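You operate a simulated robot arm through the tools that you are given. There is no shell and no other tool. Be economical: measure what you need, move in short steps, check, and stop when the job is done.

The job below is to be done with a simulated two-armed robot. You get a single attempt, and the scene is never put back.

TASK
Pick up the ink box that says "blue" from the top of the long grey workbench with one hand, pass it to the other hand and put it on the top of the vacuum plate. Set down upright: ink box.

The check looks at the end state, three seconds after you hand in, the way a careful person would. Anything else that was tipped, shoved, dropped, spilled or broken makes it a failure.

THE ROBOT
Two 7-joint arms with two-finger parallel grippers on one trunk, on a base that drives. Base frame: it is fixed to the floor where the robot stands at the start and does not move with it; the origin is under the middle of the robot, x ahead of it, y to its left, z up; the surface under the hand at the start is at about z = 0.84. Readings come in m, degrees, newtons and seconds.
The left shoulder is at the start at [0.071, 0.156, 1.055], the right one opposite. Places, roughly: top of the vacuum plate [-1.2, -3.1, 0.9]. Payload 3.91 kg a hand.
The TCP of each hand is the grasp point between the finger pads, 0.03 m short of the fingertips. In the tool frame z runs along the fingers and y along their closing line. Largest opening 0.11 m; finger width 0.02, thickness 0.01; the body of the gripper, 0.048 by 0.112 m, starts 0.055 m behind the TCP.
Orientation is told as [roll, pitch, yaw] about the base's x, y, z axes, in that order, counted from this pose: with the fingers straight down and closing along the base's y, the tool's x points along the base's -x, its y along +y and its z along -z.

THE INTERFACE
- The arms move only by the tool move_arm. It takes "left_series", "right_series" or both (then of equal length, played together; a hand with none holds still); each is a list of rows, each a list of 7 numbers: the turn, a rotation vector about the tool's x, y, z in degrees, then the shift along the tool's x, y, z in m, then the finger opening in m, from 0 to 0.11. In form: [[wx, wy, wz, tx, ty, tz, claw], ...]. A call has 1 to 8 rows; each row shifts and turns the commanded pose from where the row before left it, along the tool's axes as they then stand. Each row takes 0.2 s and may step no farther than 0.05 m and 8.6 degrees from the row before; otherwise, or with a gripper value out of range, the whole call is refused. A pose out of reach is approached as far as the arm can. The call stops where the force on the tool passes 40 N (or 10 N more than at its start, if that is more) or the arm is blocked; 0.2 s more then pass. Each finger travels about 0.108 m/s and halts on what it meets, pressing with about 33 N; the grip force reading is that of the motor and also rises with nothing between the fingers. The clock runs only during rows and for 0.2 s after the last one: add rows that do not move to give the fingers time. It gives the time, the measured TCP pose, the force on the tool (base axes), the opening and the grip force at its end, in the units of the frame above (readings bear some noise), with the torque about the TCP (base axes, N m) and any sound that the robot's microphone picked up.
- Cameras (640 x 400 px; columns grow to the right, rows downward): "scene" is now at [0.132, -0.0057, 1.2714]; the picture's right is [-0.09, -1.00, 0.00], its down [-0.69, 0.06, -0.72] and it looks along [0.72, -0.07, -0.69] (base axes); focal length 214 px, centre (320, 200). "left" rides on the left gripper at [0.072, -0.017, -0.103] in its tool frame; the picture's right is [0.23, 0.97, 0.00], its down [-0.76, 0.18, -0.62] and it looks along [-0.61, 0.14, 0.78] (tool axes); focal length 222 px, centre (320, 200). "right" rides on the right gripper at [0.072, 0.017, -0.103] in its tool frame; the picture's right is [-0.23, 0.97, 0.00], its down [-0.76, -0.18, -0.62] and it looks along [-0.61, -0.14, 0.78] (tool axes); focal length 222 px, centre (320, 200). There is no depth. A picture from a camera that has moved, and an enlarged one, comes with that camera's place and axes in the base frame and with its lens.
- get_image(camera): a new picture of that camera. It takes no simulated time.
- raise_lower(by): slides the trunk up (or, below 0, down) by that many m; the arms and the scene camera ride with it, the base frame stays. It gives what a move gives, with no picture.
- base_move(legs): drives the robot by 1 to 6 legs, each [ahead, left, turn to the left] in m, m and degrees, along the robot's own axes; the way and the turn of a leg run together, so that a leg with both is an arc; at most 1.5 m and 180 degrees a leg. The arms and the cameras ride along, it lands a little off, and it stops where it bumps. It gives what a move gives.
- aim_head(pan, tilt): turns the head with the scene camera to pan (to the left, within 86 degrees either way) and tilt (down, from -29 to 69), counted from straight ahead of the robot. It gives what a move gives.
- enlarge(camera, box): a new picture of the part [left, top, right, bottom] of that camera's present view, enlarged. It takes no simulated time.
- close_job(): hands the job in; it is judged then, once.

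Work in short steps. Places have to be worked out from the pictures, the camera data and where the tool is seen: move nearer, look again, correct. Check each grasp and each placing, and mend what went wrong. You have 120 turns and 108 pictures in all, those below and enlarged ones among them. Open the grippers and draw the arms clear of the work before you hand the job in, unless the task says otherwise; then end with one line.

The tools are called after "Emit:" by a JSON object that holds its "method" and its "body". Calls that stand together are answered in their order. move_arm: Moves the arms, as the interface text tells. Its arguments: {"type":"object","properties":{"left_series":{"type":"array","items":{"type":"array","items":{"type":"number"}}},"right_series":{"type":"array","items":{"type":"array","items":{"type":"number"}}}},"required":[]} The other tools are called the same way: raise_lower (by) slides the trunk up or down; base_move (legs) drives the base; aim_head (pan, tilt) turns the head that bears the scene camera; get_image (camera) takes a picture; enlarge (camera, box) takes an enlarged picture of a part of a camera's view; close_job () hands the job in.

At the start:

```text
clock: 0.0
left_tcp_pos: [0.7283, 0.2482, 1.1119]
left_tcp_rot: [0.0, 0.1, 0.1]
left_wrist_force: [-0.4, 0.4, -0.3]
left_ft_torque: [0.01, 0.03, -0.02]
left_opening: 0.1098
left_grip_force: 0.0
right_tcp_pos: [0.6123, -0.3366, 1.0672]
right_tcp_rot: [-0.1, 0.0, 0.0]
right_wrist_force: [0.6, 0.3, -0.5]
right_ft_torque: [0.0, -0.03, 0.03]
right_opening: 0.1101
right_grip_force: 0.2
trunk travel left (down, up): [-0.5, 0.44]
robot x, y, heading: [-0.002, -0.0005, 0.2]
head pan, tilt: [-5.2, 43.6]
```

scene: 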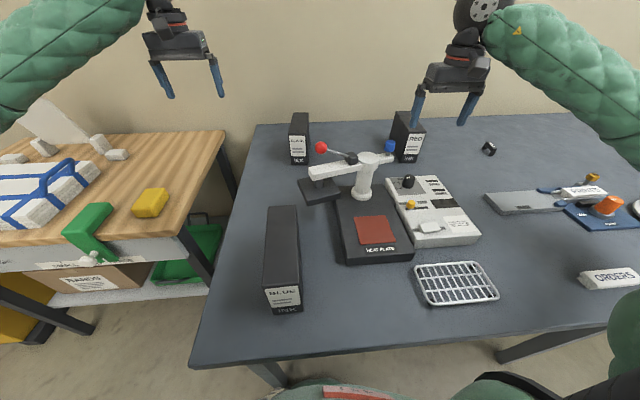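
right: 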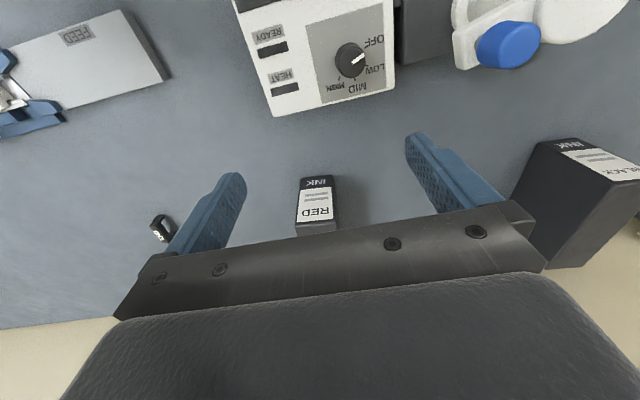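
left: 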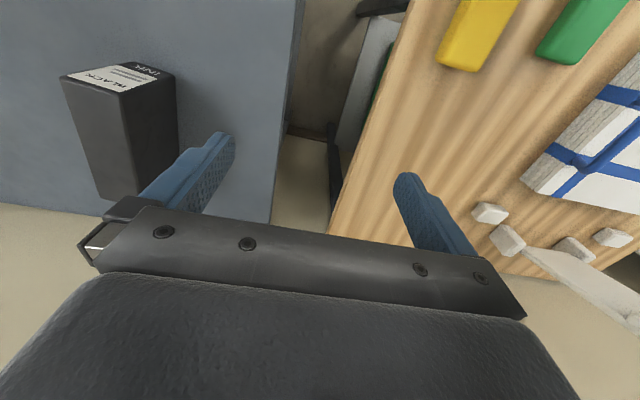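

The box near the left edge of the bench, at about pixel (283, 260), seems to be the blue one. I enlarge it to read the label.

Emit:
{"method": "enlarge", "body": {"camera": "scene", "box": [230, 190, 350, 330]}}

Emit:
{"method": "enlarge", "body": {"camera": "scene", "box": [260, 90, 440, 200]}}

```text
2.86 times, centred on (290, 260) of scene
camera zoom: at [0.132, -0.0057, 1.2714], right [-0.09, -1.0, 0.0], down [-0.69, 0.06, -0.72], along [0.72, -0.07, -0.69], focal length 613 px, centre (406, 29)
```

zoom: 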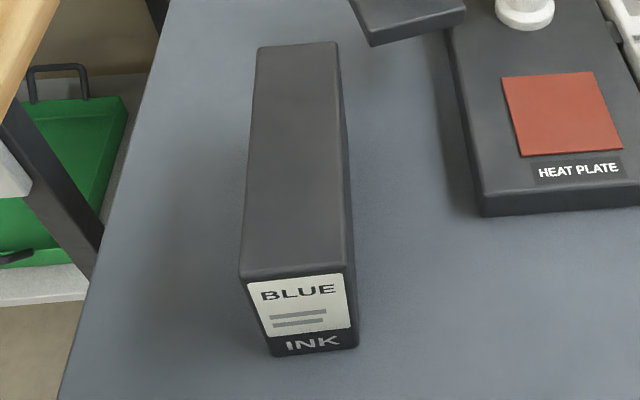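

```text
3.56 times, centred on (350, 145) of scene
camera zoom: at [0.132, -0.0057, 1.2714], right [-0.09, -1.0, 0.0], down [-0.69, 0.06, -0.72], along [0.72, -0.07, -0.69], focal length 763 px, centre (213, 396)
```

zoom: 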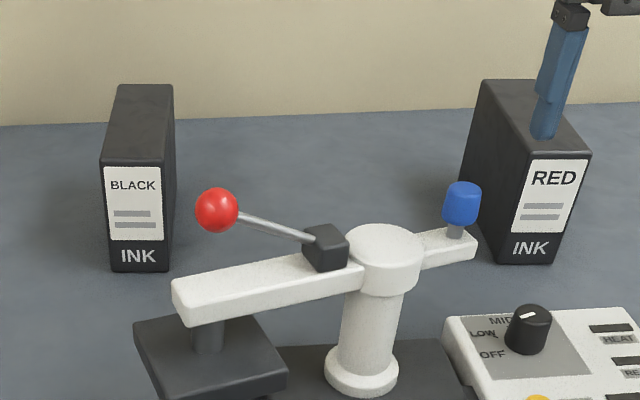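

Confirmed: "BLUE" box spans about x 0.28–0.45, y 0.01–0.07, z 0.84–0.957. Before moving I look toward the vacuum plate (to the right and behind) to know the route.

Emit:
{"method": "aim_head", "body": {"pan": -86, "tilt": 25}}

Emit:
{"method": "get_image", "body": {"camera": "scene"}}

Emit:
{"method": "aim_head", "body": {"pan": 0, "tilt": 60}}

Emit:
{"method": "get_image", "body": {"camera": "scene"}}

```text
clock: 1.5
left_tcp_pos: [0.7275, 0.2476, 1.112]
left_tcp_rot: [0.0, 0.1, 0.0]
left_wrist_force: [-1.0, -0.5, 0.4]
left_ft_torque: [0.0, -0.01, 0.02]
left_opening: 0.11
left_grip_force: 0.1
right_tcp_pos: [0.6109, -0.335, 1.0663]
right_tcp_rot: [-0.1, 0.0, 0.0]
right_wrist_force: [-0.9, -0.5, 0.5]
right_ft_torque: [-0.03, 0.0, 0.0]
right_opening: 0.1097
right_grip_force: 0.0
trunk travel left (down, up): [-0.5, 0.44]
robot x, y, heading: [-0.0005, 0.0013, 0.0]
head pan, tilt: [-85.9, 25.0]
```

```text
102 pictures are left
camera scene: at [0.0565, -0.0903, 1.3], right [-1.0, -0.07, 0.0], down [-0.03, 0.42, -0.91], along [0.06, -0.9, -0.42], focal length 214 px, centre (320, 200)
```

scene: 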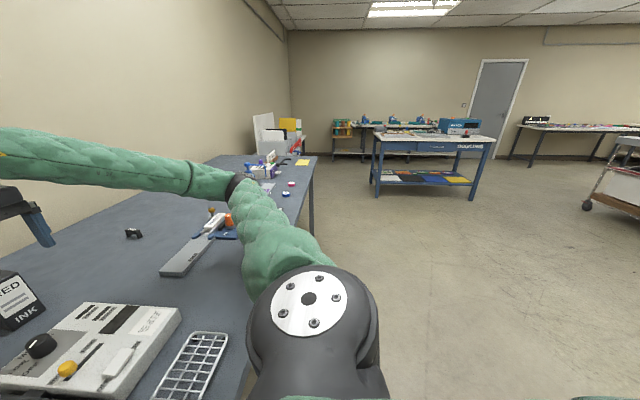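

```text
clock: 3.1
left_tcp_pos: [0.7271, 0.2483, 1.1102]
left_tcp_rot: [0.0, -0.1, 0.1]
left_wrist_force: [-0.5, 0.2, 0.3]
left_ft_torque: [-0.01, 0.0, 0.01]
left_opening: 0.1101
left_grip_force: 0.0
right_tcp_pos: [0.6111, -0.3369, 1.0667]
right_tcp_rot: [0.0, -0.1, 0.0]
right_wrist_force: [0.2, -0.3, 0.1]
right_ft_torque: [-0.01, 0.02, 0.01]
right_opening: 0.11
right_grip_force: 0.1
trunk travel left (down, up): [-0.5, 0.44]
robot x, y, heading: [0.0001, 0.0014, 0.0]
head pan, tilt: [0.0, 60.0]
```

```text
101 pictures are left
camera scene: at [0.1166, 0.0016, 1.2499], right [0.0, -1.0, 0.0], down [-0.87, 0.0, -0.5], along [0.5, 0.0, -0.87], focal length 214 px, centre (320, 200)
```

scene: 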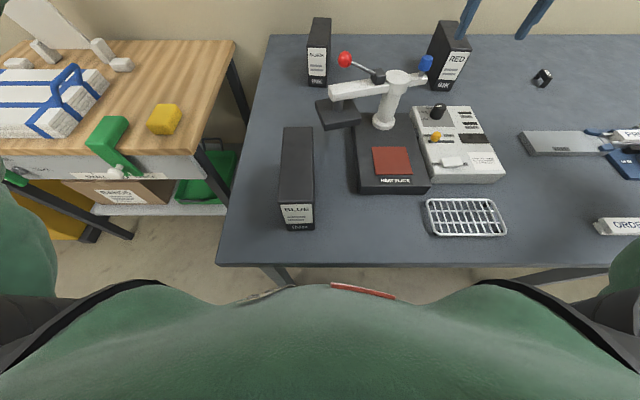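

The island table to the right-rear holds the target area. Box is too near (0.37 m), so I back off 0.35 m; both hands are above everything in their path.

Emit:
{"method": "base_move", "body": {"legs": [[-0.35, 0, 0]]}}

Emit:
{"method": "get_image", "body": {"camera": "scene"}}

Emit:
{"method": "get_image", "body": {"camera": "left"}}

```text
clock: 5.4
left_tcp_pos: [0.3751, 0.2481, 1.1133]
left_tcp_rot: [0.0, 0.0, 0.1]
left_wrist_force: [0.0, -0.5, 0.4]
left_ft_torque: [-0.02, -0.03, -0.01]
left_opening: 0.11
left_grip_force: 0.1
right_tcp_pos: [0.2586, -0.3345, 1.0668]
right_tcp_rot: [0.0, 0.0, 0.0]
right_wrist_force: [-0.4, -0.2, 0.3]
right_ft_torque: [0.02, -0.01, -0.02]
right_opening: 0.1101
right_grip_force: 0.1
trunk travel left (down, up): [-0.5, 0.44]
robot x, y, heading: [-0.3539, -0.0003, -0.0]
head pan, tilt: [0.0, 60.0]
```

```text
100 pictures are left
camera scene: at [-0.2359, 0.0016, 1.25], right [0.0, -1.0, 0.0], down [-0.87, 0.0, -0.5], along [0.5, 0.0, -0.87], focal length 214 px, centre (320, 200)
```

scene: 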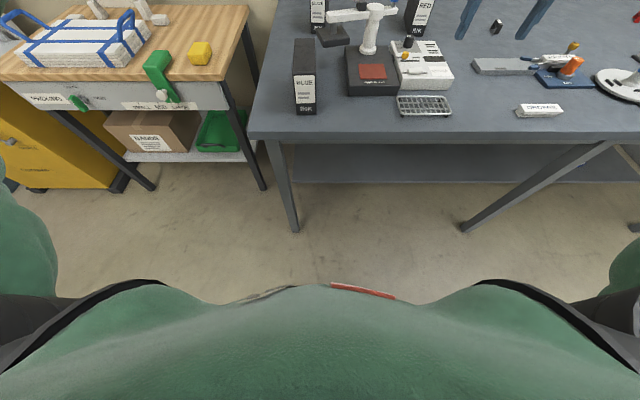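

```text
99 pictures are left
camera left: at [0.3042, 0.2321, 1.2152], right [-0.23, 0.97, 0.0], down [0.76, 0.18, 0.62], along [0.61, 0.14, -0.78], focal length 222 px, centre (320, 200)
```

left: 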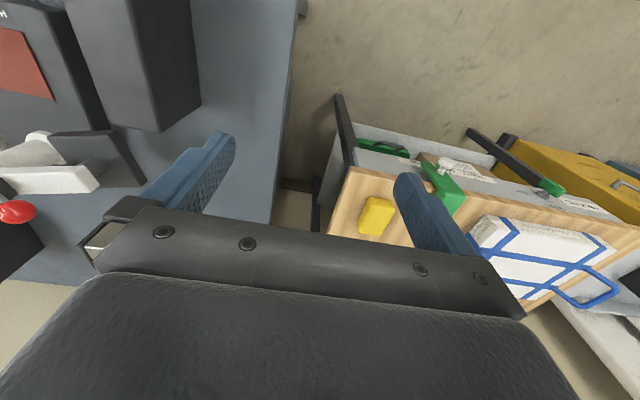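

Left hand moves sideways to over the near half of the box (x 0.33, y 0.04), staying high.

Emit:
{"method": "move_arm", "body": {"left_series": [[0, 0, 0, 0.009, -0.0416, 0, 0.11], [0, 0, 0, 0.009, -0.0416, 0, 0.11], [0, 0, 0, 0.009, -0.0416, 0, 0.11], [0, 0, 0, 0.009, -0.0416, 0, 0.11], [0, 0, 0, 0.009, -0.0416, 0, 0.11], [0, 0, 0, 0, 0, 0, 0.11]]}}

Emit:
{"method": "get_image", "body": {"camera": "left"}}

Emit:
{"method": "get_image", "body": {"camera": "scene"}}

```text
clock: 6.8
left_tcp_pos: [0.3313, 0.0414, 1.1123]
left_tcp_rot: [0.0, 0.0, 0.1]
left_wrist_force: [-0.1, 0.9, 0.1]
left_ft_torque: [-0.01, -0.01, 0.01]
left_opening: 0.11
left_grip_force: 0.0
right_tcp_pos: [0.2598, -0.3344, 1.0666]
right_tcp_rot: [-0.1, 0.0, 0.0]
right_wrist_force: [-0.6, 0.8, 0.1]
right_ft_torque: [0.0, 0.02, 0.0]
right_opening: 0.1101
right_grip_force: 0.1
trunk travel left (down, up): [-0.5, 0.44]
robot x, y, heading: [-0.3517, 0.0016, -0.1]
head pan, tilt: [0.0, 60.0]
```

```text
98 pictures are left
camera left: at [0.2594, 0.0255, 1.2152], right [-0.23, 0.97, 0.0], down [0.76, 0.18, 0.62], along [0.61, 0.14, -0.78], focal length 222 px, centre (320, 200)
```

left: 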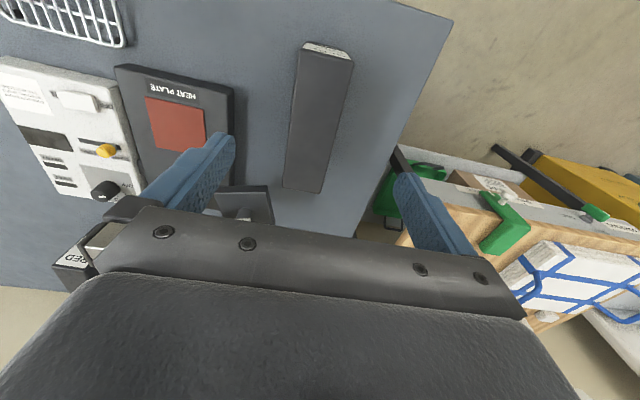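

```text
97 pictures are left
camera scene: at [-0.235, 0.0025, 1.25], right [0.0, -1.0, 0.0], down [-0.87, 0.0, -0.5], along [0.5, 0.0, -0.87], focal length 214 px, centre (320, 200)
```

scene: 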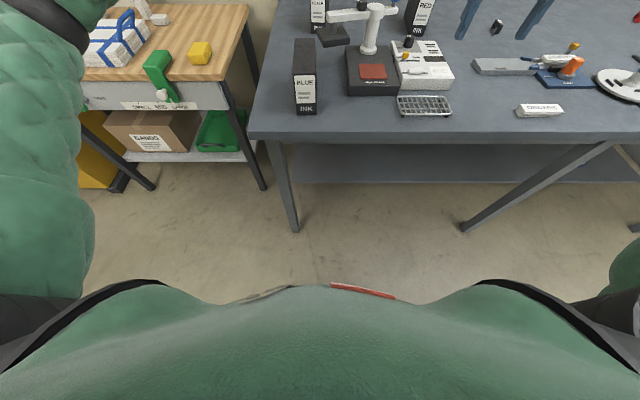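

Box top measured from the wrist camera is centred at y≈0.039 near x 0.33, matching. I descend 0.195 m with fingers open, straddling the box.

Emit:
{"method": "move_arm", "body": {"left_series": [[0, 0, 0, 0, -0.003, 0.039, 0.11], [0, 0, 0, 0, 0, 0.039, 0.11], [0, 0, 0, 0, 0, 0.039, 0.11], [0, 0, 0, 0, 0, 0.039, 0.11], [0, 0, 0, 0, 0, 0.039, 0.11], [0, 0, 0, 0, 0, 0, 0.11]]}}

Emit:
{"method": "get_image", "body": {"camera": "left"}}

Emit:
{"method": "get_image", "body": {"camera": "scene"}}

```text
clock: 8.2
left_tcp_pos: [0.3313, 0.0375, 0.9175]
left_tcp_rot: [0.0, 0.0, 0.1]
left_wrist_force: [-0.4, -0.5, 0.2]
left_ft_torque: [0.01, -0.02, -0.01]
left_opening: 0.11
left_grip_force: 0.1
right_tcp_pos: [0.2593, -0.3355, 1.0666]
right_tcp_rot: [0.0, 0.0, 0.0]
right_wrist_force: [0.6, -0.3, 0.8]
right_ft_torque: [0.01, -0.03, -0.05]
right_opening: 0.1098
right_grip_force: 0.0
trunk travel left (down, up): [-0.5, 0.44]
robot x, y, heading: [-0.3527, 0.0026, -0.1]
head pan, tilt: [0.0, 60.0]
```

```text
96 pictures are left
camera left: at [0.2603, 0.0203, 1.0187], right [-0.23, 0.97, 0.0], down [0.76, 0.18, 0.62], along [0.61, 0.14, -0.78], focal length 222 px, centre (320, 200)
```

left: 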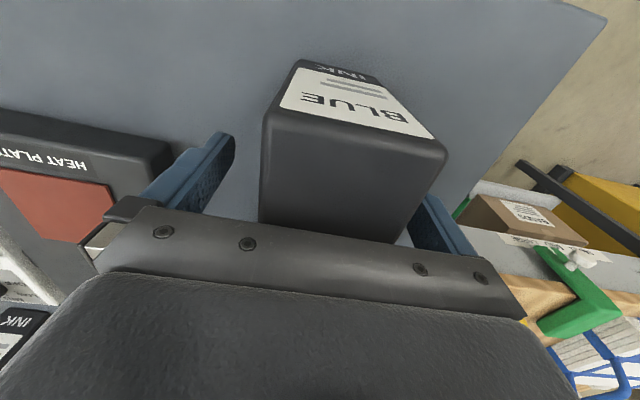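

```text
95 pictures are left
camera scene: at [-0.2352, 0.0014, 1.25], right [0.0, -1.0, 0.0], down [-0.87, 0.0, -0.5], along [0.5, 0.0, -0.87], focal length 214 px, centre (320, 200)
```

scene: 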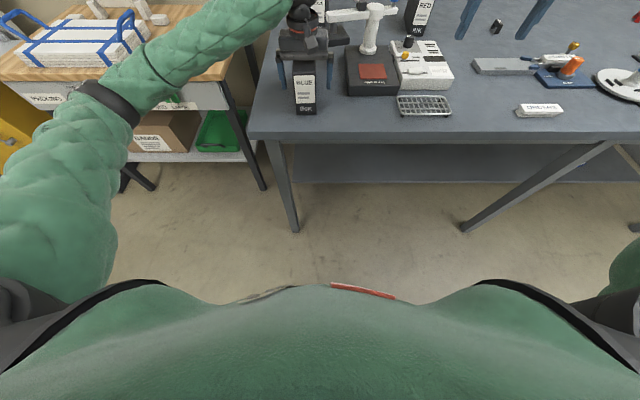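

The fingers straddle the box evenly (box centre y≈0.038). I close.

Emit:
{"method": "move_arm", "body": {"left_series": [[0, 0, 0, 0, 0, 0, 0.03], [0, 0, 0, 0, 0, 0, 0.03], [0, 0, 0, 0, 0, 0, 0.03], [0, 0, 0, 0, 0, 0, 0.03]]}}

```text
clock: 9.2
left_tcp_pos: [0.3316, 0.0373, 0.9165]
left_tcp_rot: [-0.1, 0.0, -0.1]
left_wrist_force: [-0.1, 1.1, -1.2]
left_ft_torque: [0.05, -0.19, 0.09]
left_opening: 0.0581
left_grip_force: 33.1
right_tcp_pos: [0.2598, -0.3356, 1.0658]
right_tcp_rot: [0.1, -0.1, 0.0]
right_wrist_force: [0.1, 0.6, -0.6]
right_ft_torque: [-0.04, -0.03, -0.01]
right_opening: 0.11
right_grip_force: 0.1
trunk travel left (down, up): [-0.5, 0.44]
robot x, y, heading: [-0.3559, 0.001, 0.1]
head pan, tilt: [0.0, 60.0]
```

The grip reads 33 N at 0.058 m opening, matching the box width. I lift slowly and check for sag.

Emit:
{"method": "move_arm", "body": {"left_series": [[0, 0, 0, 0, 0, -0.01, 0.03], [0, 0, 0, 0, 0, -0.02, 0.03], [0, 0, 0, 0, 0, -0.03, 0.03], [0, 0, 0, 0, 0, -0.04, 0.03], [0, 0, 0, 0, 0, -0.04, 0.03], [0, 0, 0, 0, 0, -0.03, 0.03], [0, 0, 0, 0, 0, 0, 0.03]]}}

Emit:
{"method": "get_image", "body": {"camera": "scene"}}

Emit:
{"method": "get_image", "body": {"camera": "left"}}

```text
clock: 10.8
left_tcp_pos: [0.334, 0.038, 1.0868]
left_tcp_rot: [0.0, 0.1, 0.0]
left_wrist_force: [0.7, 0.1, -6.9]
left_ft_torque: [0.02, 0.17, 0.04]
left_opening: 0.0577
left_grip_force: 33.0
right_tcp_pos: [0.26, -0.3361, 1.0665]
right_tcp_rot: [0.0, 0.0, 0.0]
right_wrist_force: [0.4, -0.2, 0.1]
right_ft_torque: [0.01, -0.01, -0.01]
right_opening: 0.1101
right_grip_force: 0.0
trunk travel left (down, up): [-0.5, 0.44]
robot x, y, heading: [-0.3519, 0.0014, 0.3]
head pan, tilt: [0.0, 60.0]
```

```text
94 pictures are left
camera scene: at [-0.234, 0.0017, 1.2498], right [0.0, -1.0, 0.0], down [-0.87, 0.0, -0.5], along [0.5, 0.0, -0.87], focal length 214 px, centre (320, 200)
```

scene: 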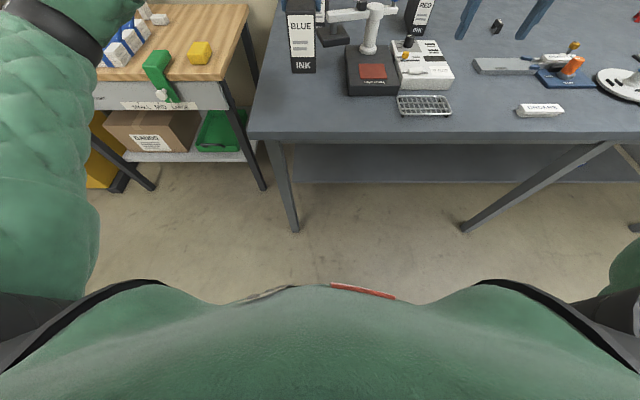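

```text
93 pictures are left
camera left: at [0.2617, 0.0214, 1.1886], right [-0.23, 0.97, 0.0], down [0.76, 0.18, 0.62], along [0.61, 0.14, -0.78], focal length 222 px, centre (320, 200)
```

left: 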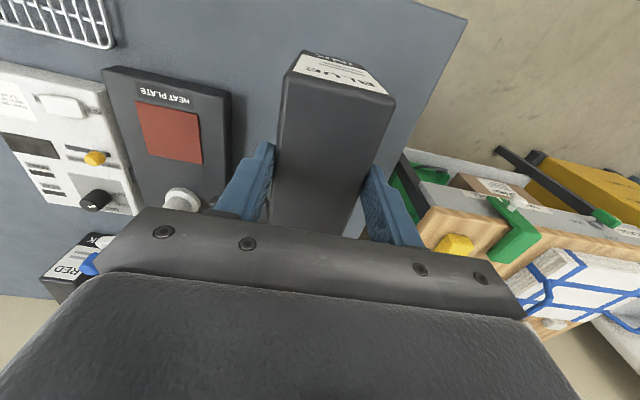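

The box looks like it may sit lower in the fingers than when grasped. Enlarging the scene to check before any more time passes.

Emit:
{"method": "enlarge", "body": {"camera": "scene", "box": [240, 0, 400, 100]}}

Emit:
{"method": "enlarge", "body": {"camera": "left", "box": [200, 30, 440, 260]}}

```text
4.00 times, centred on (320, 50) of scene
camera zoom: at [-0.234, 0.0017, 1.2498], right [0.0, -1.0, 0.0], down [-0.87, 0.0, -0.5], along [0.5, 0.0, -0.87], focal length 858 px, centre (320, 800)
```

zoom: 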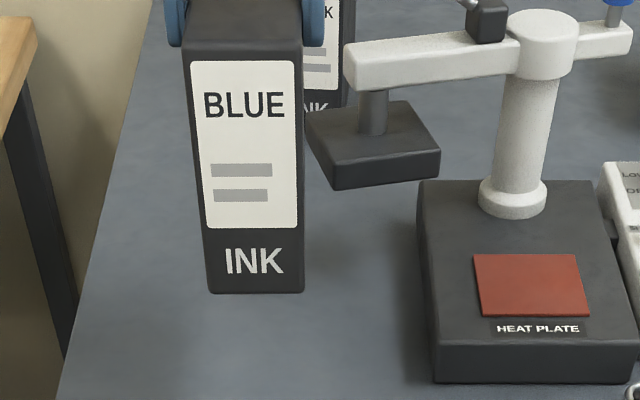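

```text
1.74 times, centred on (320, 145) of left
camera zoom: at [0.2617, 0.0214, 1.1886], right [-0.23, 0.97, 0.0], down [0.76, 0.18, 0.62], along [0.61, 0.14, -0.78], focal length 386 px, centre (320, 296)
```

zoom: 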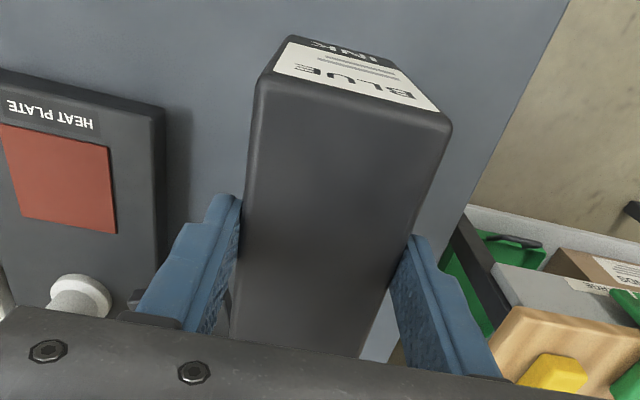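

The box is level and upright but slid about 5 cm down through the fingers (only ~1.5 cm still pinched). I set it back down promptly at the same place.

Emit:
{"method": "move_arm", "body": {"left_series": [[0, 0, 0, 0, 0, 0.02, 0.03], [0, 0, 0, 0, 0, 0.03, 0.03], [0, 0, 0, 0, 0, 0.03, 0.03], [0, 0, 0, 0, 0, 0.015, 0.03], [0, 0, 0, 0, 0, 0.008, 0.03]]}}

Emit:
{"method": "enlarge", "body": {"camera": "scene", "box": [240, 0, 400, 140]}}

```text
clock: 12.0
left_tcp_pos: [0.333, 0.0382, 0.983]
left_tcp_rot: [0.0, 0.1, 0.1]
left_wrist_force: [0.5, 0.8, -5.5]
left_ft_torque: [-0.02, 0.15, -0.01]
left_opening: 0.0577
left_grip_force: 33.6
right_tcp_pos: [0.2612, -0.3356, 1.0653]
right_tcp_rot: [0.0, 0.1, 0.1]
right_wrist_force: [0.6, -0.3, 0.4]
right_ft_torque: [-0.01, -0.01, 0.01]
right_opening: 0.1101
right_grip_force: 0.0
trunk travel left (down, up): [-0.5, 0.44]
robot x, y, heading: [-0.3522, -0.0007, -0.1]
head pan, tilt: [0.0, 60.0]
```

```text
2.86 times, centred on (320, 70) of scene
camera zoom: at [-0.2343, 0.0016, 1.2499], right [0.0, -1.0, 0.0], down [-0.87, 0.0, -0.5], along [0.5, 0.0, -0.87], focal length 613 px, centre (320, 571)
```

zoom: 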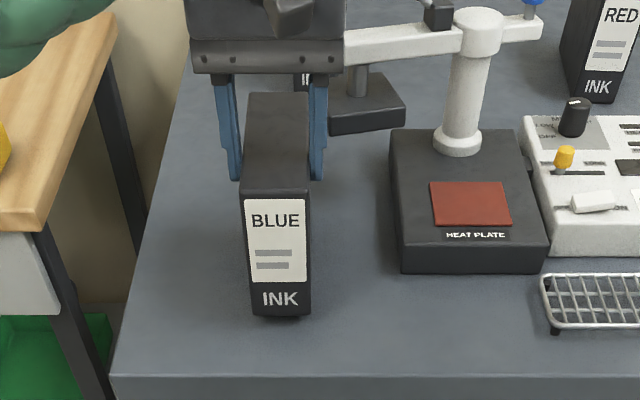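

Box bottom seems about 1 cm above the bench. I lower gently further until contact shows.

Emit:
{"method": "move_arm", "body": {"left_series": [[0, 0, 0, 0, 0, 0.004, 0.03], [0, 0, 0, 0, 0, 0.004, 0.03], [0, 0, 0, 0, 0, 0.003, 0.03], [0, 0, 0, 0, 0, 0, 0.03]]}}

Emit:
{"method": "enlarge", "body": {"camera": "scene", "box": [240, 0, 400, 140]}}

```text
clock: 13.0
left_tcp_pos: [0.332, 0.0385, 0.9732]
left_tcp_rot: [-0.1, -0.1, 0.1]
left_wrist_force: [-0.4, 0.8, -5.7]
left_ft_torque: [-0.02, 0.15, -0.02]
left_opening: 0.0577
left_grip_force: 32.6
right_tcp_pos: [0.2603, -0.3358, 1.0654]
right_tcp_rot: [0.0, 0.0, 0.0]
right_wrist_force: [0.2, 0.3, -0.3]
right_ft_torque: [0.0, 0.03, 0.0]
right_opening: 0.1101
right_grip_force: 0.0
trunk travel left (down, up): [-0.5, 0.44]
robot x, y, heading: [-0.3531, -0.0001, -0.2]
head pan, tilt: [0.0, 60.0]
```

```text
2.86 times, centred on (320, 70) of scene
camera zoom: at [-0.2346, 0.0015, 1.2499], right [0.0, -1.0, 0.0], down [-0.87, 0.0, -0.5], along [0.5, 0.0, -0.87], focal length 613 px, centre (320, 571)
```

zoom: 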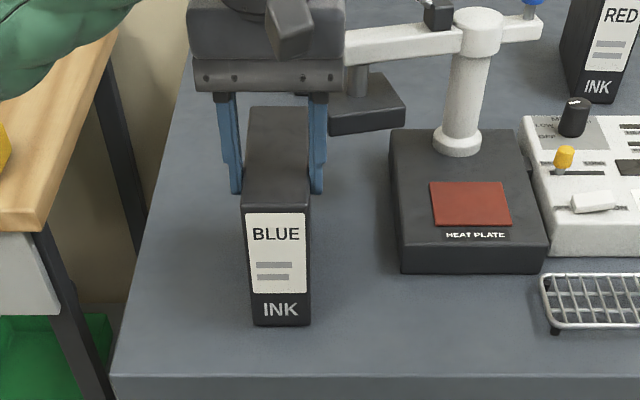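

Force still shows the box's full weight (~5.7 N) so it hangs, a few mm above. Continue lowering.

Emit:
{"method": "move_arm", "body": {"left_series": [[0, 0, 0, 0, 0, 0.003, 0.03], [0, 0, 0, 0, 0, 0.003, 0.03], [0, 0, 0, 0, 0, 0, 0.03]]}}

```text
clock: 13.8
left_tcp_pos: [0.3301, 0.0386, 0.968]
left_tcp_rot: [0.0, -0.1, 0.0]
left_wrist_force: [5.8, 0.0, 27.2]
left_ft_torque: [-0.01, -0.16, 0.03]
left_opening: 0.0582
left_grip_force: 33.5
right_tcp_pos: [0.2596, -0.3365, 1.0679]
right_tcp_rot: [0.0, 0.0, 0.1]
right_wrist_force: [-0.5, 0.7, -1.3]
right_ft_torque: [0.01, -0.02, 0.03]
right_opening: 0.1097
right_grip_force: 0.0
trunk travel left (down, up): [-0.5, 0.44]
robot x, y, heading: [-0.354, 0.0036, -0.3]
head pan, tilt: [0.0, 60.0]
```

Contact with the bench (27 N up, no slip). The earlier slip must have come from the quicker lift. I open, go back down deeper, and re-grip, then lift slowly a little.

Emit:
{"method": "move_arm", "body": {"left_series": [[0, 0, 0, 0, 0, -0.003, 0.06], [0, 0, 0, 0, 0, 0, 0.11], [0, 0, 0, 0, 0, 0, 0.11], [0, 0, 0, 0, 0, 0, 0.11]]}}

Emit:
{"method": "get_image", "body": {"camera": "left"}}

Emit:
{"method": "enlarge", "body": {"camera": "scene", "box": [240, 0, 400, 140]}}

```text
clock: 14.8
left_tcp_pos: [0.332, 0.0387, 0.9702]
left_tcp_rot: [0.0, 0.0, 0.1]
left_wrist_force: [0.4, -0.1, 0.0]
left_ft_torque: [0.01, 0.01, -0.02]
left_opening: 0.1099
left_grip_force: 0.0
right_tcp_pos: [0.2604, -0.3365, 1.0666]
right_tcp_rot: [0.0, 0.0, 0.0]
right_wrist_force: [0.0, -0.4, -0.2]
right_ft_torque: [0.03, 0.02, -0.02]
right_opening: 0.1102
right_grip_force: 0.1
trunk travel left (down, up): [-0.5, 0.44]
robot x, y, heading: [-0.3485, 0.0012, 0.0]
head pan, tilt: [0.0, 60.0]
```

```text
88 pictures are left
camera left: at [0.2605, 0.0212, 1.0726], right [-0.23, 0.97, 0.0], down [0.76, 0.18, 0.62], along [0.61, 0.14, -0.78], focal length 222 px, centre (320, 200)
```

left: 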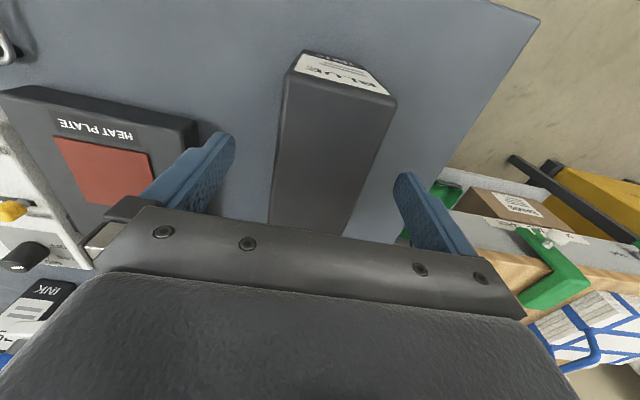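

```text
2.86 times, centred on (320, 70) of scene
camera zoom: at [-0.2347, 0.0016, 1.2499], right [0.0, -1.0, 0.0], down [-0.87, 0.0, -0.5], along [0.5, 0.0, -0.87], focal length 613 px, centre (320, 571)
```

zoom: 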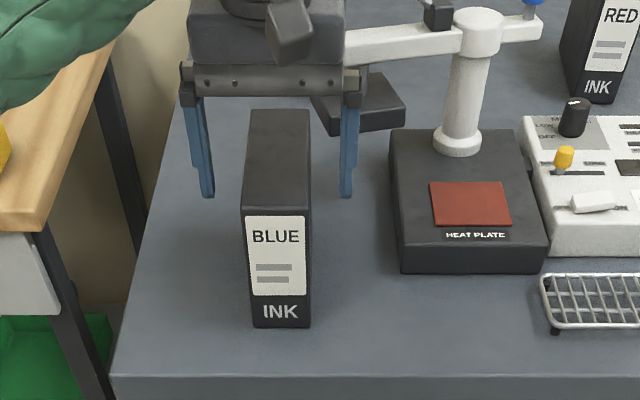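

The box stands fine. I descend 0.047 m, grip, and wait a few rows.

Emit:
{"method": "move_arm", "body": {"left_series": [[0, 0, 0, 0, 0, 0.024, 0.11], [0, 0, 0, 0, 0, 0.023, 0.11], [0, 0, 0, 0, 0, 0, 0.03], [0, 0, 0, 0, 0, 0, 0.03], [0, 0, 0, 0, 0, 0, 0.0], [0, 0, 0, 0, 0, 0, 0.0], [0, 0, 0, 0, 0, 0, 0.0]]}}

Emit:
{"method": "move_arm", "body": {"left_series": [[0, 0, 0, 0, 0, -0.003, 0.0], [0, 0, 0, 0, 0, -0.005, 0.0], [0, 0, 0, 0, 0, -0.006, 0.0], [0, 0, 0, 0, 0, -0.006, 0.0], [0, 0, 0, 0, 0, -0.006, 0.0], [0, 0, 0, 0, 0, -0.004, 0.0], [0, 0, 0, 0, 0, 0, 0.0]]}}

Emit:
{"method": "get_image", "body": {"camera": "left"}}

Emit:
{"method": "enlarge", "body": {"camera": "scene", "box": [240, 0, 400, 140]}}

```text
clock: 16.4
left_tcp_pos: [0.3325, 0.0383, 0.9239]
left_tcp_rot: [0.1, 0.0, 0.1]
left_wrist_force: [0.1, -1.3, 2.6]
left_ft_torque: [-0.29, -0.4, 0.08]
left_opening: 0.0581
left_grip_force: 33.3
right_tcp_pos: [0.2599, -0.3368, 1.0652]
right_tcp_rot: [-0.1, 0.0, 0.1]
right_wrist_force: [-0.8, 0.3, -0.2]
right_ft_torque: [-0.01, 0.02, 0.01]
right_opening: 0.1101
right_grip_force: 0.0
trunk travel left (down, up): [-0.5, 0.44]
robot x, y, heading: [-0.3487, 0.0021, -0.0]
head pan, tilt: [0.0, 60.0]
```

```text
clock: 18.0
left_tcp_pos: [0.3322, 0.039, 0.9521]
left_tcp_rot: [0.0, 0.1, 0.1]
left_wrist_force: [-0.1, -0.5, -4.5]
left_ft_torque: [-0.01, 0.16, 0.02]
left_opening: 0.0578
left_grip_force: 33.0
right_tcp_pos: [0.2596, -0.3349, 1.0657]
right_tcp_rot: [0.0, 0.0, 0.0]
right_wrist_force: [0.3, -0.1, -0.5]
right_ft_torque: [-0.01, -0.02, 0.01]
right_opening: 0.11
right_grip_force: 0.1
trunk travel left (down, up): [-0.5, 0.44]
robot x, y, heading: [-0.3531, -0.0014, 0.1]
head pan, tilt: [0.0, 60.0]
```

```text
86 pictures are left
camera left: at [0.2603, 0.021, 1.0551], right [-0.23, 0.97, 0.0], down [0.76, 0.18, 0.62], along [0.61, 0.14, -0.78], focal length 222 px, centre (320, 200)
```

left: 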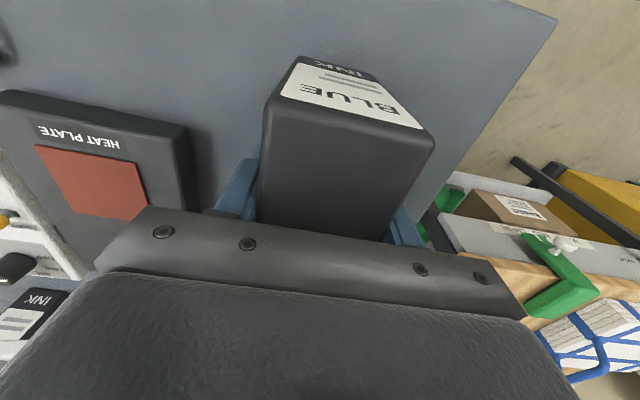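

```text
2.86 times, centred on (320, 70) of scene
camera zoom: at [-0.2344, 0.0016, 1.2498], right [0.0, -1.0, 0.0], down [-0.87, 0.0, -0.5], along [0.5, 0.0, -0.87], focal length 613 px, centre (320, 571)
```

zoom: 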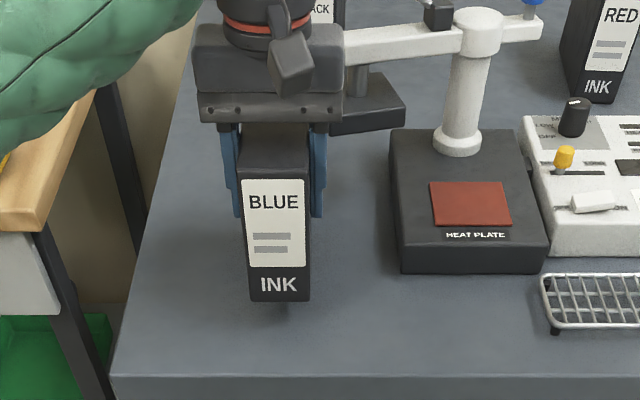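

Held firmly this time, no slip. I keep lifting gently (1 cm per row).

Emit:
{"method": "move_arm", "body": {"left_series": [[0, 0, 0, 0, 0, -0.005, 0.0], [0, 0, 0, 0, 0, -0.01, 0.0], [0, 0, 0, 0, 0, -0.012, 0.0], [0, 0, 0, 0, 0, -0.013, 0.0], [0, 0, 0, 0, 0, -0.013, 0.0], [0, 0, 0, 0, 0, -0.012, 0.0], [0, 0, 0, 0, 0, -0.008, 0.0], [0, 0, 0, 0, 0, -0.004, 0.0]]}}

Emit:
{"method": "get_image", "body": {"camera": "left"}}

```text
clock: 19.8
left_tcp_pos: [0.3316, 0.0371, 1.0305]
left_tcp_rot: [0.0, 0.1, 0.1]
left_wrist_force: [0.4, 0.3, -5.1]
left_ft_torque: [-0.01, 0.15, -0.01]
left_opening: 0.0577
left_grip_force: 32.9
right_tcp_pos: [0.26, -0.3366, 1.0657]
right_tcp_rot: [0.0, 0.0, 0.0]
right_wrist_force: [0.8, -0.6, -0.3]
right_ft_torque: [-0.02, 0.04, 0.01]
right_opening: 0.1101
right_grip_force: 0.1
trunk travel left (down, up): [-0.5, 0.44]
robot x, y, heading: [-0.348, 0.0016, 0.2]
head pan, tilt: [0.0, 60.0]
```

```text
84 pictures are left
camera left: at [0.2607, 0.0208, 1.1326], right [-0.23, 0.97, 0.0], down [0.76, 0.18, 0.62], along [0.61, 0.14, -0.78], focal length 222 px, centre (320, 200)
```

left: 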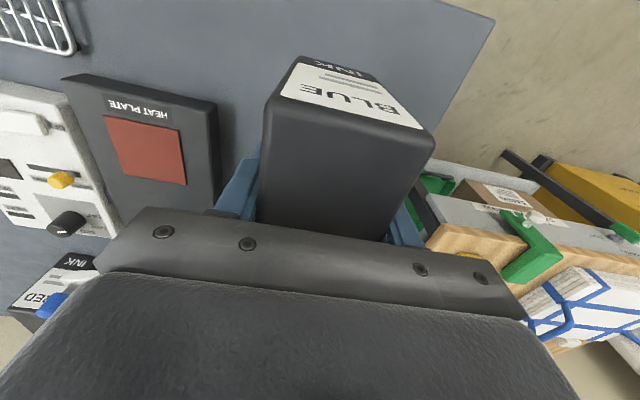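

No slip. I raise slightly and draw back from the press, then start turning the box by −90° so its free half points to the right hand.

Emit:
{"method": "move_arm", "body": {"left_series": [[0, 0, 0, 0.005, 0, -0.005, 0.0], [0, 0, 0, 0.01, 0, -0.01, 0.0], [0, 0, 0, 0.01, 0, -0.01, 0.0], [0, 0, 0, 0.005, 0, -0.005, 0.0], [0, 0, 3, 0, 0, 0, 0.0], [0, 0, 5, 0, 0, 0, 0.0], [0, 0, 6, 0, 0, 0, 0.0], [0, 0, 6, 0, 0, 0, 0.0]]}}

Emit:
{"method": "move_arm", "body": {"left_series": [[0, 0, 6, 0, 0, 0, 0.0], [0, 0, 6, 0, 0, 0, 0.0], [0, 0, 6, 0, 0, 0, 0.0], [0, 0, 6, 0, 0, 0, 0.0], [0, 0, 6, 0, 0, 0, 0.0], [0, 0, 6, 0, 0, 0, 0.0], [0, 0, 6, 0, 0, 0, 0.0], [0, 0, 3, 0, 0, 0, 0.0]]}}

Emit:
{"method": "get_image", "body": {"camera": "scene"}}

Emit:
{"method": "get_image", "body": {"camera": "left"}}

```text
clock: 21.6
left_tcp_pos: [0.3014, 0.0377, 1.0606]
left_tcp_rot: [0.0, 0.1, -20.0]
left_wrist_force: [-0.9, 0.2, -4.6]
left_ft_torque: [0.05, 0.13, 0.05]
left_opening: 0.0579
left_grip_force: 33.3
right_tcp_pos: [0.2595, -0.3358, 1.0657]
right_tcp_rot: [0.0, 0.0, 0.1]
right_wrist_force: [0.1, -0.9, 1.2]
right_ft_torque: [-0.01, 0.02, 0.05]
right_opening: 0.1099
right_grip_force: 0.1
trunk travel left (down, up): [-0.5, 0.44]
robot x, y, heading: [-0.3519, -0.0025, 0.1]
head pan, tilt: [0.0, 60.0]
```

```text
clock: 23.4
left_tcp_pos: [0.3021, 0.0385, 1.059]
left_tcp_rot: [0.0, 0.0, -65.0]
left_wrist_force: [-0.5, 0.4, -4.5]
left_ft_torque: [0.15, 0.04, -0.03]
left_opening: 0.0576
left_grip_force: 32.8
right_tcp_pos: [0.2595, -0.3368, 1.0659]
right_tcp_rot: [0.0, -0.1, 0.0]
right_wrist_force: [0.3, 0.2, -0.4]
right_ft_torque: [-0.01, -0.02, 0.0]
right_opening: 0.1099
right_grip_force: 0.1
trunk travel left (down, up): [-0.5, 0.44]
robot x, y, heading: [-0.351, -0.001, -0.0]
head pan, tilt: [0.0, 60.0]
```

```text
83 pictures are left
camera scene: at [-0.2345, 0.0015, 1.2499], right [0.0, -1.0, 0.0], down [-0.87, 0.0, -0.5], along [0.5, 0.0, -0.87], focal length 214 px, centre (320, 200)
```

scene: 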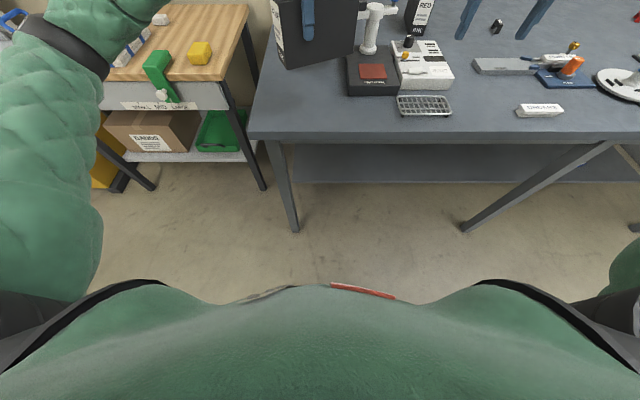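

```text
82 pictures are left
camera left: at [0.2572, 0.0964, 1.1624], right [0.79, 0.62, 0.0], down [0.48, -0.62, 0.62], along [0.38, -0.49, -0.78], focal length 222 px, centre (320, 200)
```

left: 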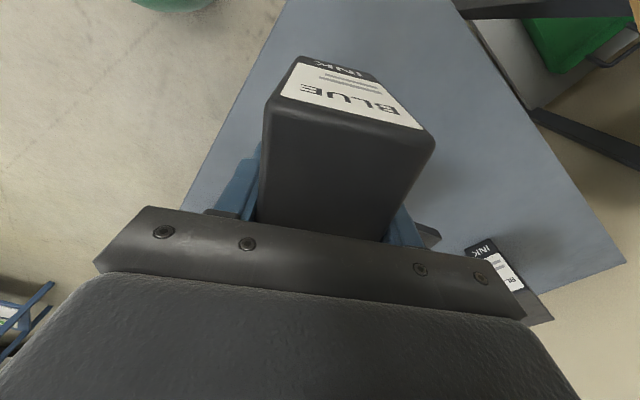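

Box rides steadily. I finish the left turn to −90° while the right hand yaws toward +90° and rises; head tilts up to watch.

Emit:
{"method": "move_arm", "body": {"left_series": [[0, 0, 4, 0, 0, 0, 0.0], [0, 0, 5, 0, 0, 0, 0.0], [0, 0, 5, 0, 0, 0, 0.0], [0, 0, 5, 0, 0, 0, 0.0], [0, 0, 4, 0, 0, 0, 0.0], [0, 0, 2, 0, 0, 0, 0.0], [0, 0, 0, 0, 0, 0, 0.0], [0, 0, 0, 0, 0, 0, 0.0]], "right_series": [[0, 0, -8, 0, 0, -0.02, 0.11], [0, 0, -8, 0, 0, -0.02, 0.11], [0, 0, -8, 0, 0, -0.02, 0.11], [0, 0, -8, 0, 0, -0.02, 0.11], [0, 0, -8, 0, 0, -0.02, 0.11], [0, 0, -8, 0, 0, -0.02, 0.11], [0, 0, -8, 0, 0, 0, 0.11], [0, 0, -8, 0, 0, 0, 0.11]]}}

Emit:
{"method": "move_arm", "body": {"right_series": [[0, 0, -8, 0, 0, 0, 0.11], [0, 0, -8, 0, 0, 0, 0.11], [0, 0, -8, 0, 0, 0, 0.11], [0, 0, -2, 0, 0, 0, 0.11], [0, -8, 0, 0, 0, 0, 0.11], [0, -8, 0, 0, 0, 0, 0.11], [0, -8, 0, 0, 0, 0, 0.11], [0, -1, 0, 0, 0, 0, 0.11]]}}

Emit:
{"method": "aim_head", "body": {"pan": 0, "tilt": 30}}

Emit:
{"method": "get_image", "body": {"camera": "scene"}}

Emit:
{"method": "get_image", "body": {"camera": "right"}}

```text
clock: 25.2
left_tcp_pos: [0.3008, 0.0385, 1.0598]
left_tcp_rot: [0.0, 0.0, -90.0]
left_wrist_force: [-0.3, 1.2, -5.5]
left_ft_torque: [0.12, 0.04, 0.02]
left_opening: 0.0574
left_grip_force: 33.4
right_tcp_pos: [0.2152, -0.2665, 1.1734]
right_tcp_rot: [0.2, -0.1, 63.2]
right_wrist_force: [-0.2, -0.4, -0.4]
right_ft_torque: [-0.02, -0.03, 0.0]
right_opening: 0.11
right_grip_force: 0.1
right hand out of reach, approached as far as the arm can: row 7, 8
trunk travel left (down, up): [-0.5, 0.44]
robot x, y, heading: [-0.3516, -0.0021, -0.2]
head pan, tilt: [0.0, 60.0]
```

```text
clock: 27.0
left_tcp_pos: [0.302, 0.0389, 1.0602]
left_tcp_rot: [-0.1, 0.0, -90.0]
left_wrist_force: [-0.1, 0.6, -4.4]
left_ft_torque: [0.15, -0.01, 0.0]
left_opening: 0.0578
left_grip_force: 33.1
right_tcp_pos: [0.1036, -0.1474, 1.1545]
right_tcp_rot: [0.1, -25.0, 90.0]
right_wrist_force: [-0.4, -0.7, 0.0]
right_ft_torque: [0.02, 0.0, 0.03]
right_opening: 0.1103
right_grip_force: 0.0
right hand out of reach, approached as far as the arm can: row 1, 2, 3, 4
trunk travel left (down, up): [-0.5, 0.44]
robot x, y, heading: [-0.3508, -0.0008, -0.0]
head pan, tilt: [0.0, 60.0]
```

```text
clock: 28.0
left_tcp_pos: [0.3027, 0.0383, 1.0596]
left_tcp_rot: [0.0, 0.0, -90.0]
left_wrist_force: [-0.1, -0.2, -5.3]
left_ft_torque: [0.16, 0.0, 0.0]
left_opening: 0.0579
left_grip_force: 32.8
right_tcp_pos: [0.1035, -0.1489, 1.1541]
right_tcp_rot: [-0.1, -25.0, 90.0]
right_wrist_force: [-0.1, -0.4, 0.0]
right_ft_torque: [0.02, -0.04, -0.01]
right_opening: 0.11
right_grip_force: 0.0
trunk travel left (down, up): [-0.5, 0.44]
robot x, y, heading: [-0.3555, -0.0, 0.0]
head pan, tilt: [0.0, 30.0]
```

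```text
81 pictures are left
camera scene: at [-0.2107, 0.0016, 1.2919], right [0.0, -1.0, 0.0], down [-0.5, 0.0, -0.87], along [0.87, 0.0, -0.5], focal length 214 px, centre (320, 200)
```

scene: 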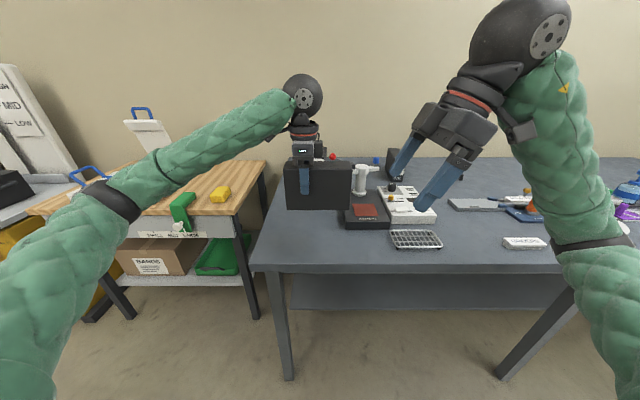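

```text
80 pictures are left
camera right: at [0.0876, -0.2587, 1.2183], right [-0.97, 0.21, 0.1], down [0.18, 0.43, 0.89], along [0.14, 0.88, -0.45], focal length 222 px, centre (320, 200)
```

right: 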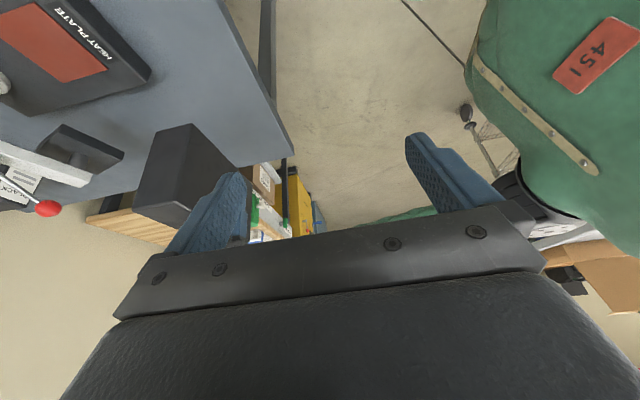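

The right hand was limited while vertical up high, but reached the tilted yaw-90 pose at (0.10, −0.15, 1.15). The box in the left hand spans y −0.08…0.09 with top z≈1.093. I move the right hand forward to a standoff above the box's right half.

Emit:
{"method": "move_arm", "body": {"right_series": [[0, 0, 0, -0.0118, -0.0396, 0.0055, 0.11], [0, 0, 0, -0.0118, -0.0396, 0.0055, 0.11], [0, 0, 0, -0.0118, -0.0396, 0.0055, 0.11], [0, 0, 0, -0.0118, -0.0396, 0.0055, 0.11], [0, 0, 0, -0.0118, -0.0396, 0.0055, 0.11], [0, 0, 0, 0, 0, 0, 0.11]]}}

Emit:
{"method": "get_image", "body": {"camera": "scene"}}

Emit:
{"method": "get_image", "body": {"camera": "right"}}

```text
clock: 29.4
left_tcp_pos: [0.301, 0.0368, 1.0595]
left_tcp_rot: [0.1, 0.0, -90.0]
left_wrist_force: [-0.1, 0.9, -5.1]
left_ft_torque: [0.14, 0.0, -0.03]
left_opening: 0.058
left_grip_force: 32.8
right_tcp_pos: [0.2003, -0.0359, 1.176]
right_tcp_rot: [0.4, -25.0, 89.3]
right_wrist_force: [-0.4, -0.2, -0.3]
right_ft_torque: [0.01, 0.01, 0.02]
right_opening: 0.1099
right_grip_force: 0.1
right hand out of reach, approached as far as the arm can: row 2, 3, 4, 5
trunk travel left (down, up): [-0.5, 0.44]
robot x, y, heading: [-0.3522, -0.002, 0.1]
head pan, tilt: [0.0, 30.0]
```

```text
79 pictures are left
camera scene: at [-0.2109, 0.0011, 1.292], right [0.0, -1.0, 0.0], down [-0.5, 0.0, -0.87], along [0.87, 0.0, -0.5], focal length 214 px, centre (320, 200)
```

scene: 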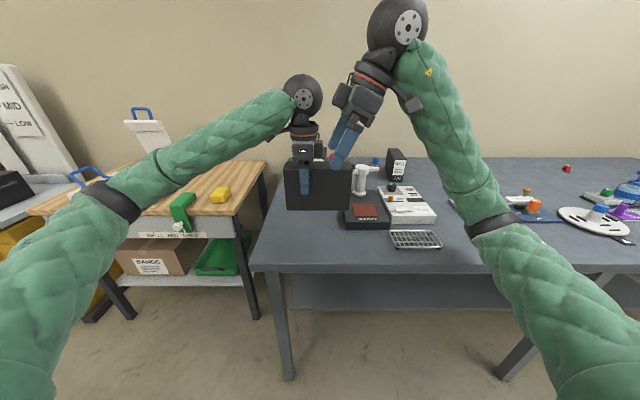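

```text
78 pictures are left
camera right: at [0.1837, -0.1457, 1.241], right [-0.97, 0.21, 0.1], down [0.19, 0.42, 0.89], along [0.15, 0.88, -0.45], focal length 222 px, centre (320, 200)
```

right: 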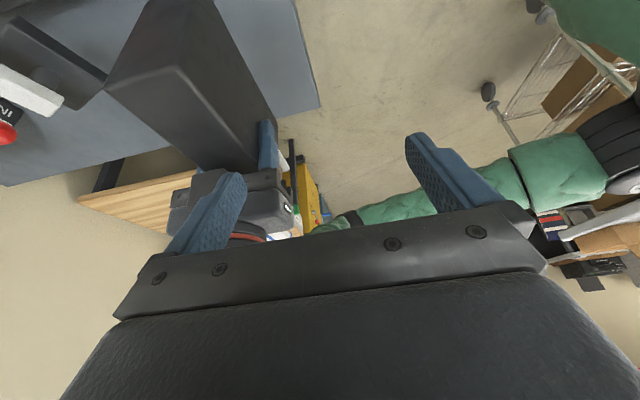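

Right hand's workspace limit seems due to height relative to the shoulder. I'll raise the trunk 0.2 m (both hands ride) in two steps and then bring both hands down relative to the shoulders.

Emit:
{"method": "raise_lower", "body": {"by": 0.05}}

Emit:
{"method": "get_image", "body": {"camera": "left"}}

```text
clock: 30.3
left_tcp_pos: [0.3038, 0.0384, 1.1096]
left_tcp_rot: [-0.1, 0.0, -90.0]
left_wrist_force: [1.0, -0.3, -6.0]
left_ft_torque: [0.16, -0.04, 0.02]
left_opening: 0.0579
left_grip_force: 32.6
right_tcp_pos: [0.2023, -0.0351, 1.2266]
right_tcp_rot: [0.4, -25.0, 89.3]
right_wrist_force: [-0.9, -0.5, 0.5]
right_ft_torque: [-0.03, -0.05, 0.0]
right_opening: 0.1098
right_grip_force: 0.0
trunk travel left (down, up): [-0.55, 0.39]
robot x, y, heading: [-0.3512, 0.0026, 0.0]
head pan, tilt: [0.0, 30.0]
```

```text
77 pictures are left
camera left: at [0.2867, 0.1104, 1.212], right [0.97, 0.23, 0.0], down [0.18, -0.76, 0.62], along [0.14, -0.61, -0.78], focal length 222 px, centre (320, 200)
```

left: 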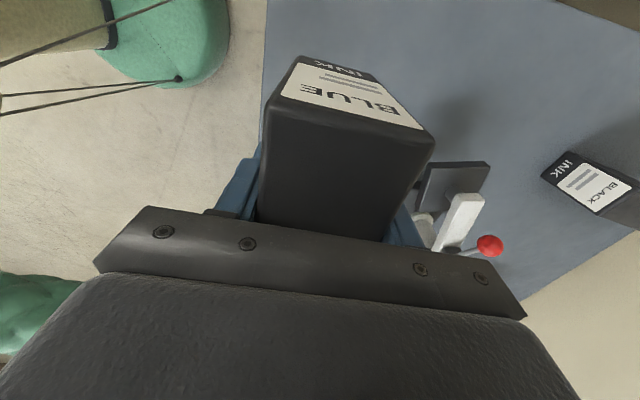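

No slip. Raise 0.17 m more.

Emit:
{"method": "raise_lower", "body": {"by": 0.17}}

Emit:
{"method": "move_arm", "body": {"left_series": [[0, 0, 0, 0, 0, 0.008, 0.0], [0, 0, 0, 0, 0, 0.015, 0.0], [0, 0, 0, 0, 0, 0.02, 0.0], [0, 0, 0, 0, 0, 0.02, 0.0], [0, 0, 0, 0, 0, 0.02, 0.0], [0, 0, 0, 0, 0, 0.02, 0.0], [0, 0, 0, 0, 0, 0.015, 0.0], [0, 0, 0, 0, 0, 0.008, 0.0]]}}

Emit:
{"method": "get_image", "body": {"camera": "left"}}

```text
clock: 32.2
left_tcp_pos: [0.3022, 0.0383, 1.2797]
left_tcp_rot: [-0.1, 0.1, -89.9]
left_wrist_force: [-0.2, -0.4, -4.1]
left_ft_torque: [0.18, 0.0, -0.03]
left_opening: 0.0581
left_grip_force: 33.2
right_tcp_pos: [0.2018, -0.0363, 1.3959]
right_tcp_rot: [0.4, -25.0, 89.3]
right_wrist_force: [0.7, 0.3, -0.1]
right_ft_torque: [0.0, 0.0, 0.01]
right_opening: 0.1098
right_grip_force: 0.0
trunk travel left (down, up): [-0.72, 0.22]
robot x, y, heading: [-0.3524, 0.0025, -0.1]
head pan, tilt: [0.0, 30.0]
```

```text
clock: 34.0
left_tcp_pos: [0.3014, 0.037, 1.1539]
left_tcp_rot: [0.0, -0.1, -89.9]
left_wrist_force: [0.7, -0.5, -4.8]
left_ft_torque: [0.13, -0.01, -0.02]
left_opening: 0.058
left_grip_force: 33.2
right_tcp_pos: [0.2009, -0.036, 1.3962]
right_tcp_rot: [0.3, -25.0, 89.3]
right_wrist_force: [0.1, -0.8, 0.9]
right_ft_torque: [-0.02, 0.01, 0.0]
right_opening: 0.1098
right_grip_force: 0.0
trunk travel left (down, up): [-0.72, 0.22]
robot x, y, heading: [-0.3521, -0.0001, 0.1]
head pan, tilt: [0.0, 30.0]
```

```text
76 pictures are left
camera left: at [0.2863, 0.1101, 1.2565], right [0.97, 0.23, 0.0], down [0.18, -0.76, 0.62], along [0.14, -0.61, -0.78], focal length 222 px, centre (320, 200)
```

left: 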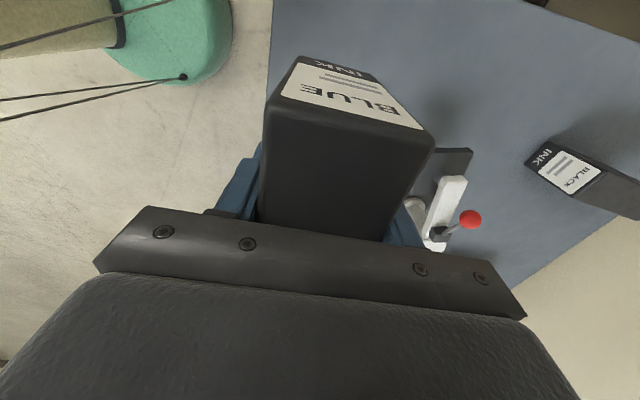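

Stable. I lower the left another 0.08 m and bring the right hand out right and down to a pre-approach at about (0.30, −0.14, 1.20).

Emit:
{"method": "move_arm", "body": {"left_series": [[0, 0, 0, 0, 0, 0.005, 0.0], [0, 0, 0, 0, 0, 0.01, 0.0], [0, 0, 0, 0, 0, 0.015, 0.0], [0, 0, 0, 0, 0, 0.015, 0.0], [0, 0, 0, 0, 0, 0.015, 0.0], [0, 0, 0, 0, 0, 0.012, 0.0], [0, 0, 0, 0, 0, 0.006, 0.0], [0, 0, 0, 0, 0, 0.002, 0.0]], "right_series": [[0, 0, 0, 0.0333, 0, 0.0121, 0.11], [0, 0, 0, 0.0333, 0, 0.0121, 0.11], [0, 0, 0, 0.0333, 0, 0.0121, 0.11], [0, 0, 0, 0.0333, 0, 0.0121, 0.11], [0, 0, 0, 0.0106, -0.025, 0.0227, 0.11], [0, 0, 0, 0.0106, -0.025, 0.0227, 0.11], [0, 0, 0, 0.0106, -0.025, 0.0227, 0.11], [0, 0, 0, 0.0106, -0.025, 0.0227, 0.11]]}}

Emit:
{"method": "get_image", "body": {"camera": "right"}}

```text
clock: 35.8
left_tcp_pos: [0.3022, 0.0379, 1.0734]
left_tcp_rot: [-0.1, 0.0, -89.9]
left_wrist_force: [0.2, -0.2, -4.5]
left_ft_torque: [0.18, -0.01, 0.03]
left_opening: 0.0578
left_grip_force: 32.8
right_tcp_pos: [0.1474, -0.0768, 1.2806]
right_tcp_rot: [0.5, -25.0, 89.0]
right_wrist_force: [-0.3, -0.8, 0.3]
right_ft_torque: [-0.01, -0.01, 0.01]
right_opening: 0.1101
right_grip_force: 0.0
right hand out of reach, approached as far as the arm can: row 1, 2, 3, 4, 5, 6, 7, 8
trunk travel left (down, up): [-0.72, 0.22]
robot x, y, heading: [-0.3496, 0.0003, -0.1]
head pan, tilt: [0.0, 30.0]
```

```text
75 pictures are left
camera right: at [0.1303, -0.1867, 1.3458], right [-0.97, 0.22, 0.1], down [0.19, 0.43, 0.88], along [0.15, 0.88, -0.45], focal length 222 px, centre (320, 200)
```

right: 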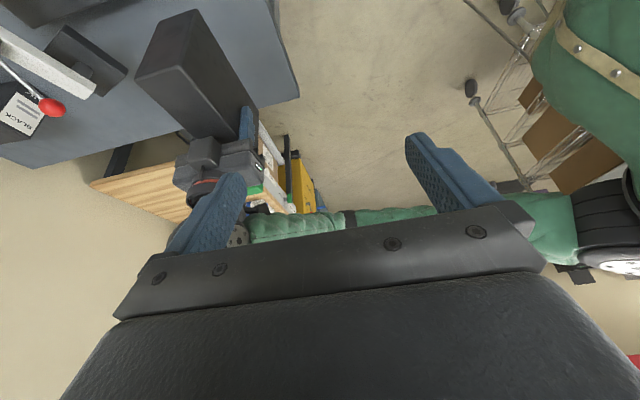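

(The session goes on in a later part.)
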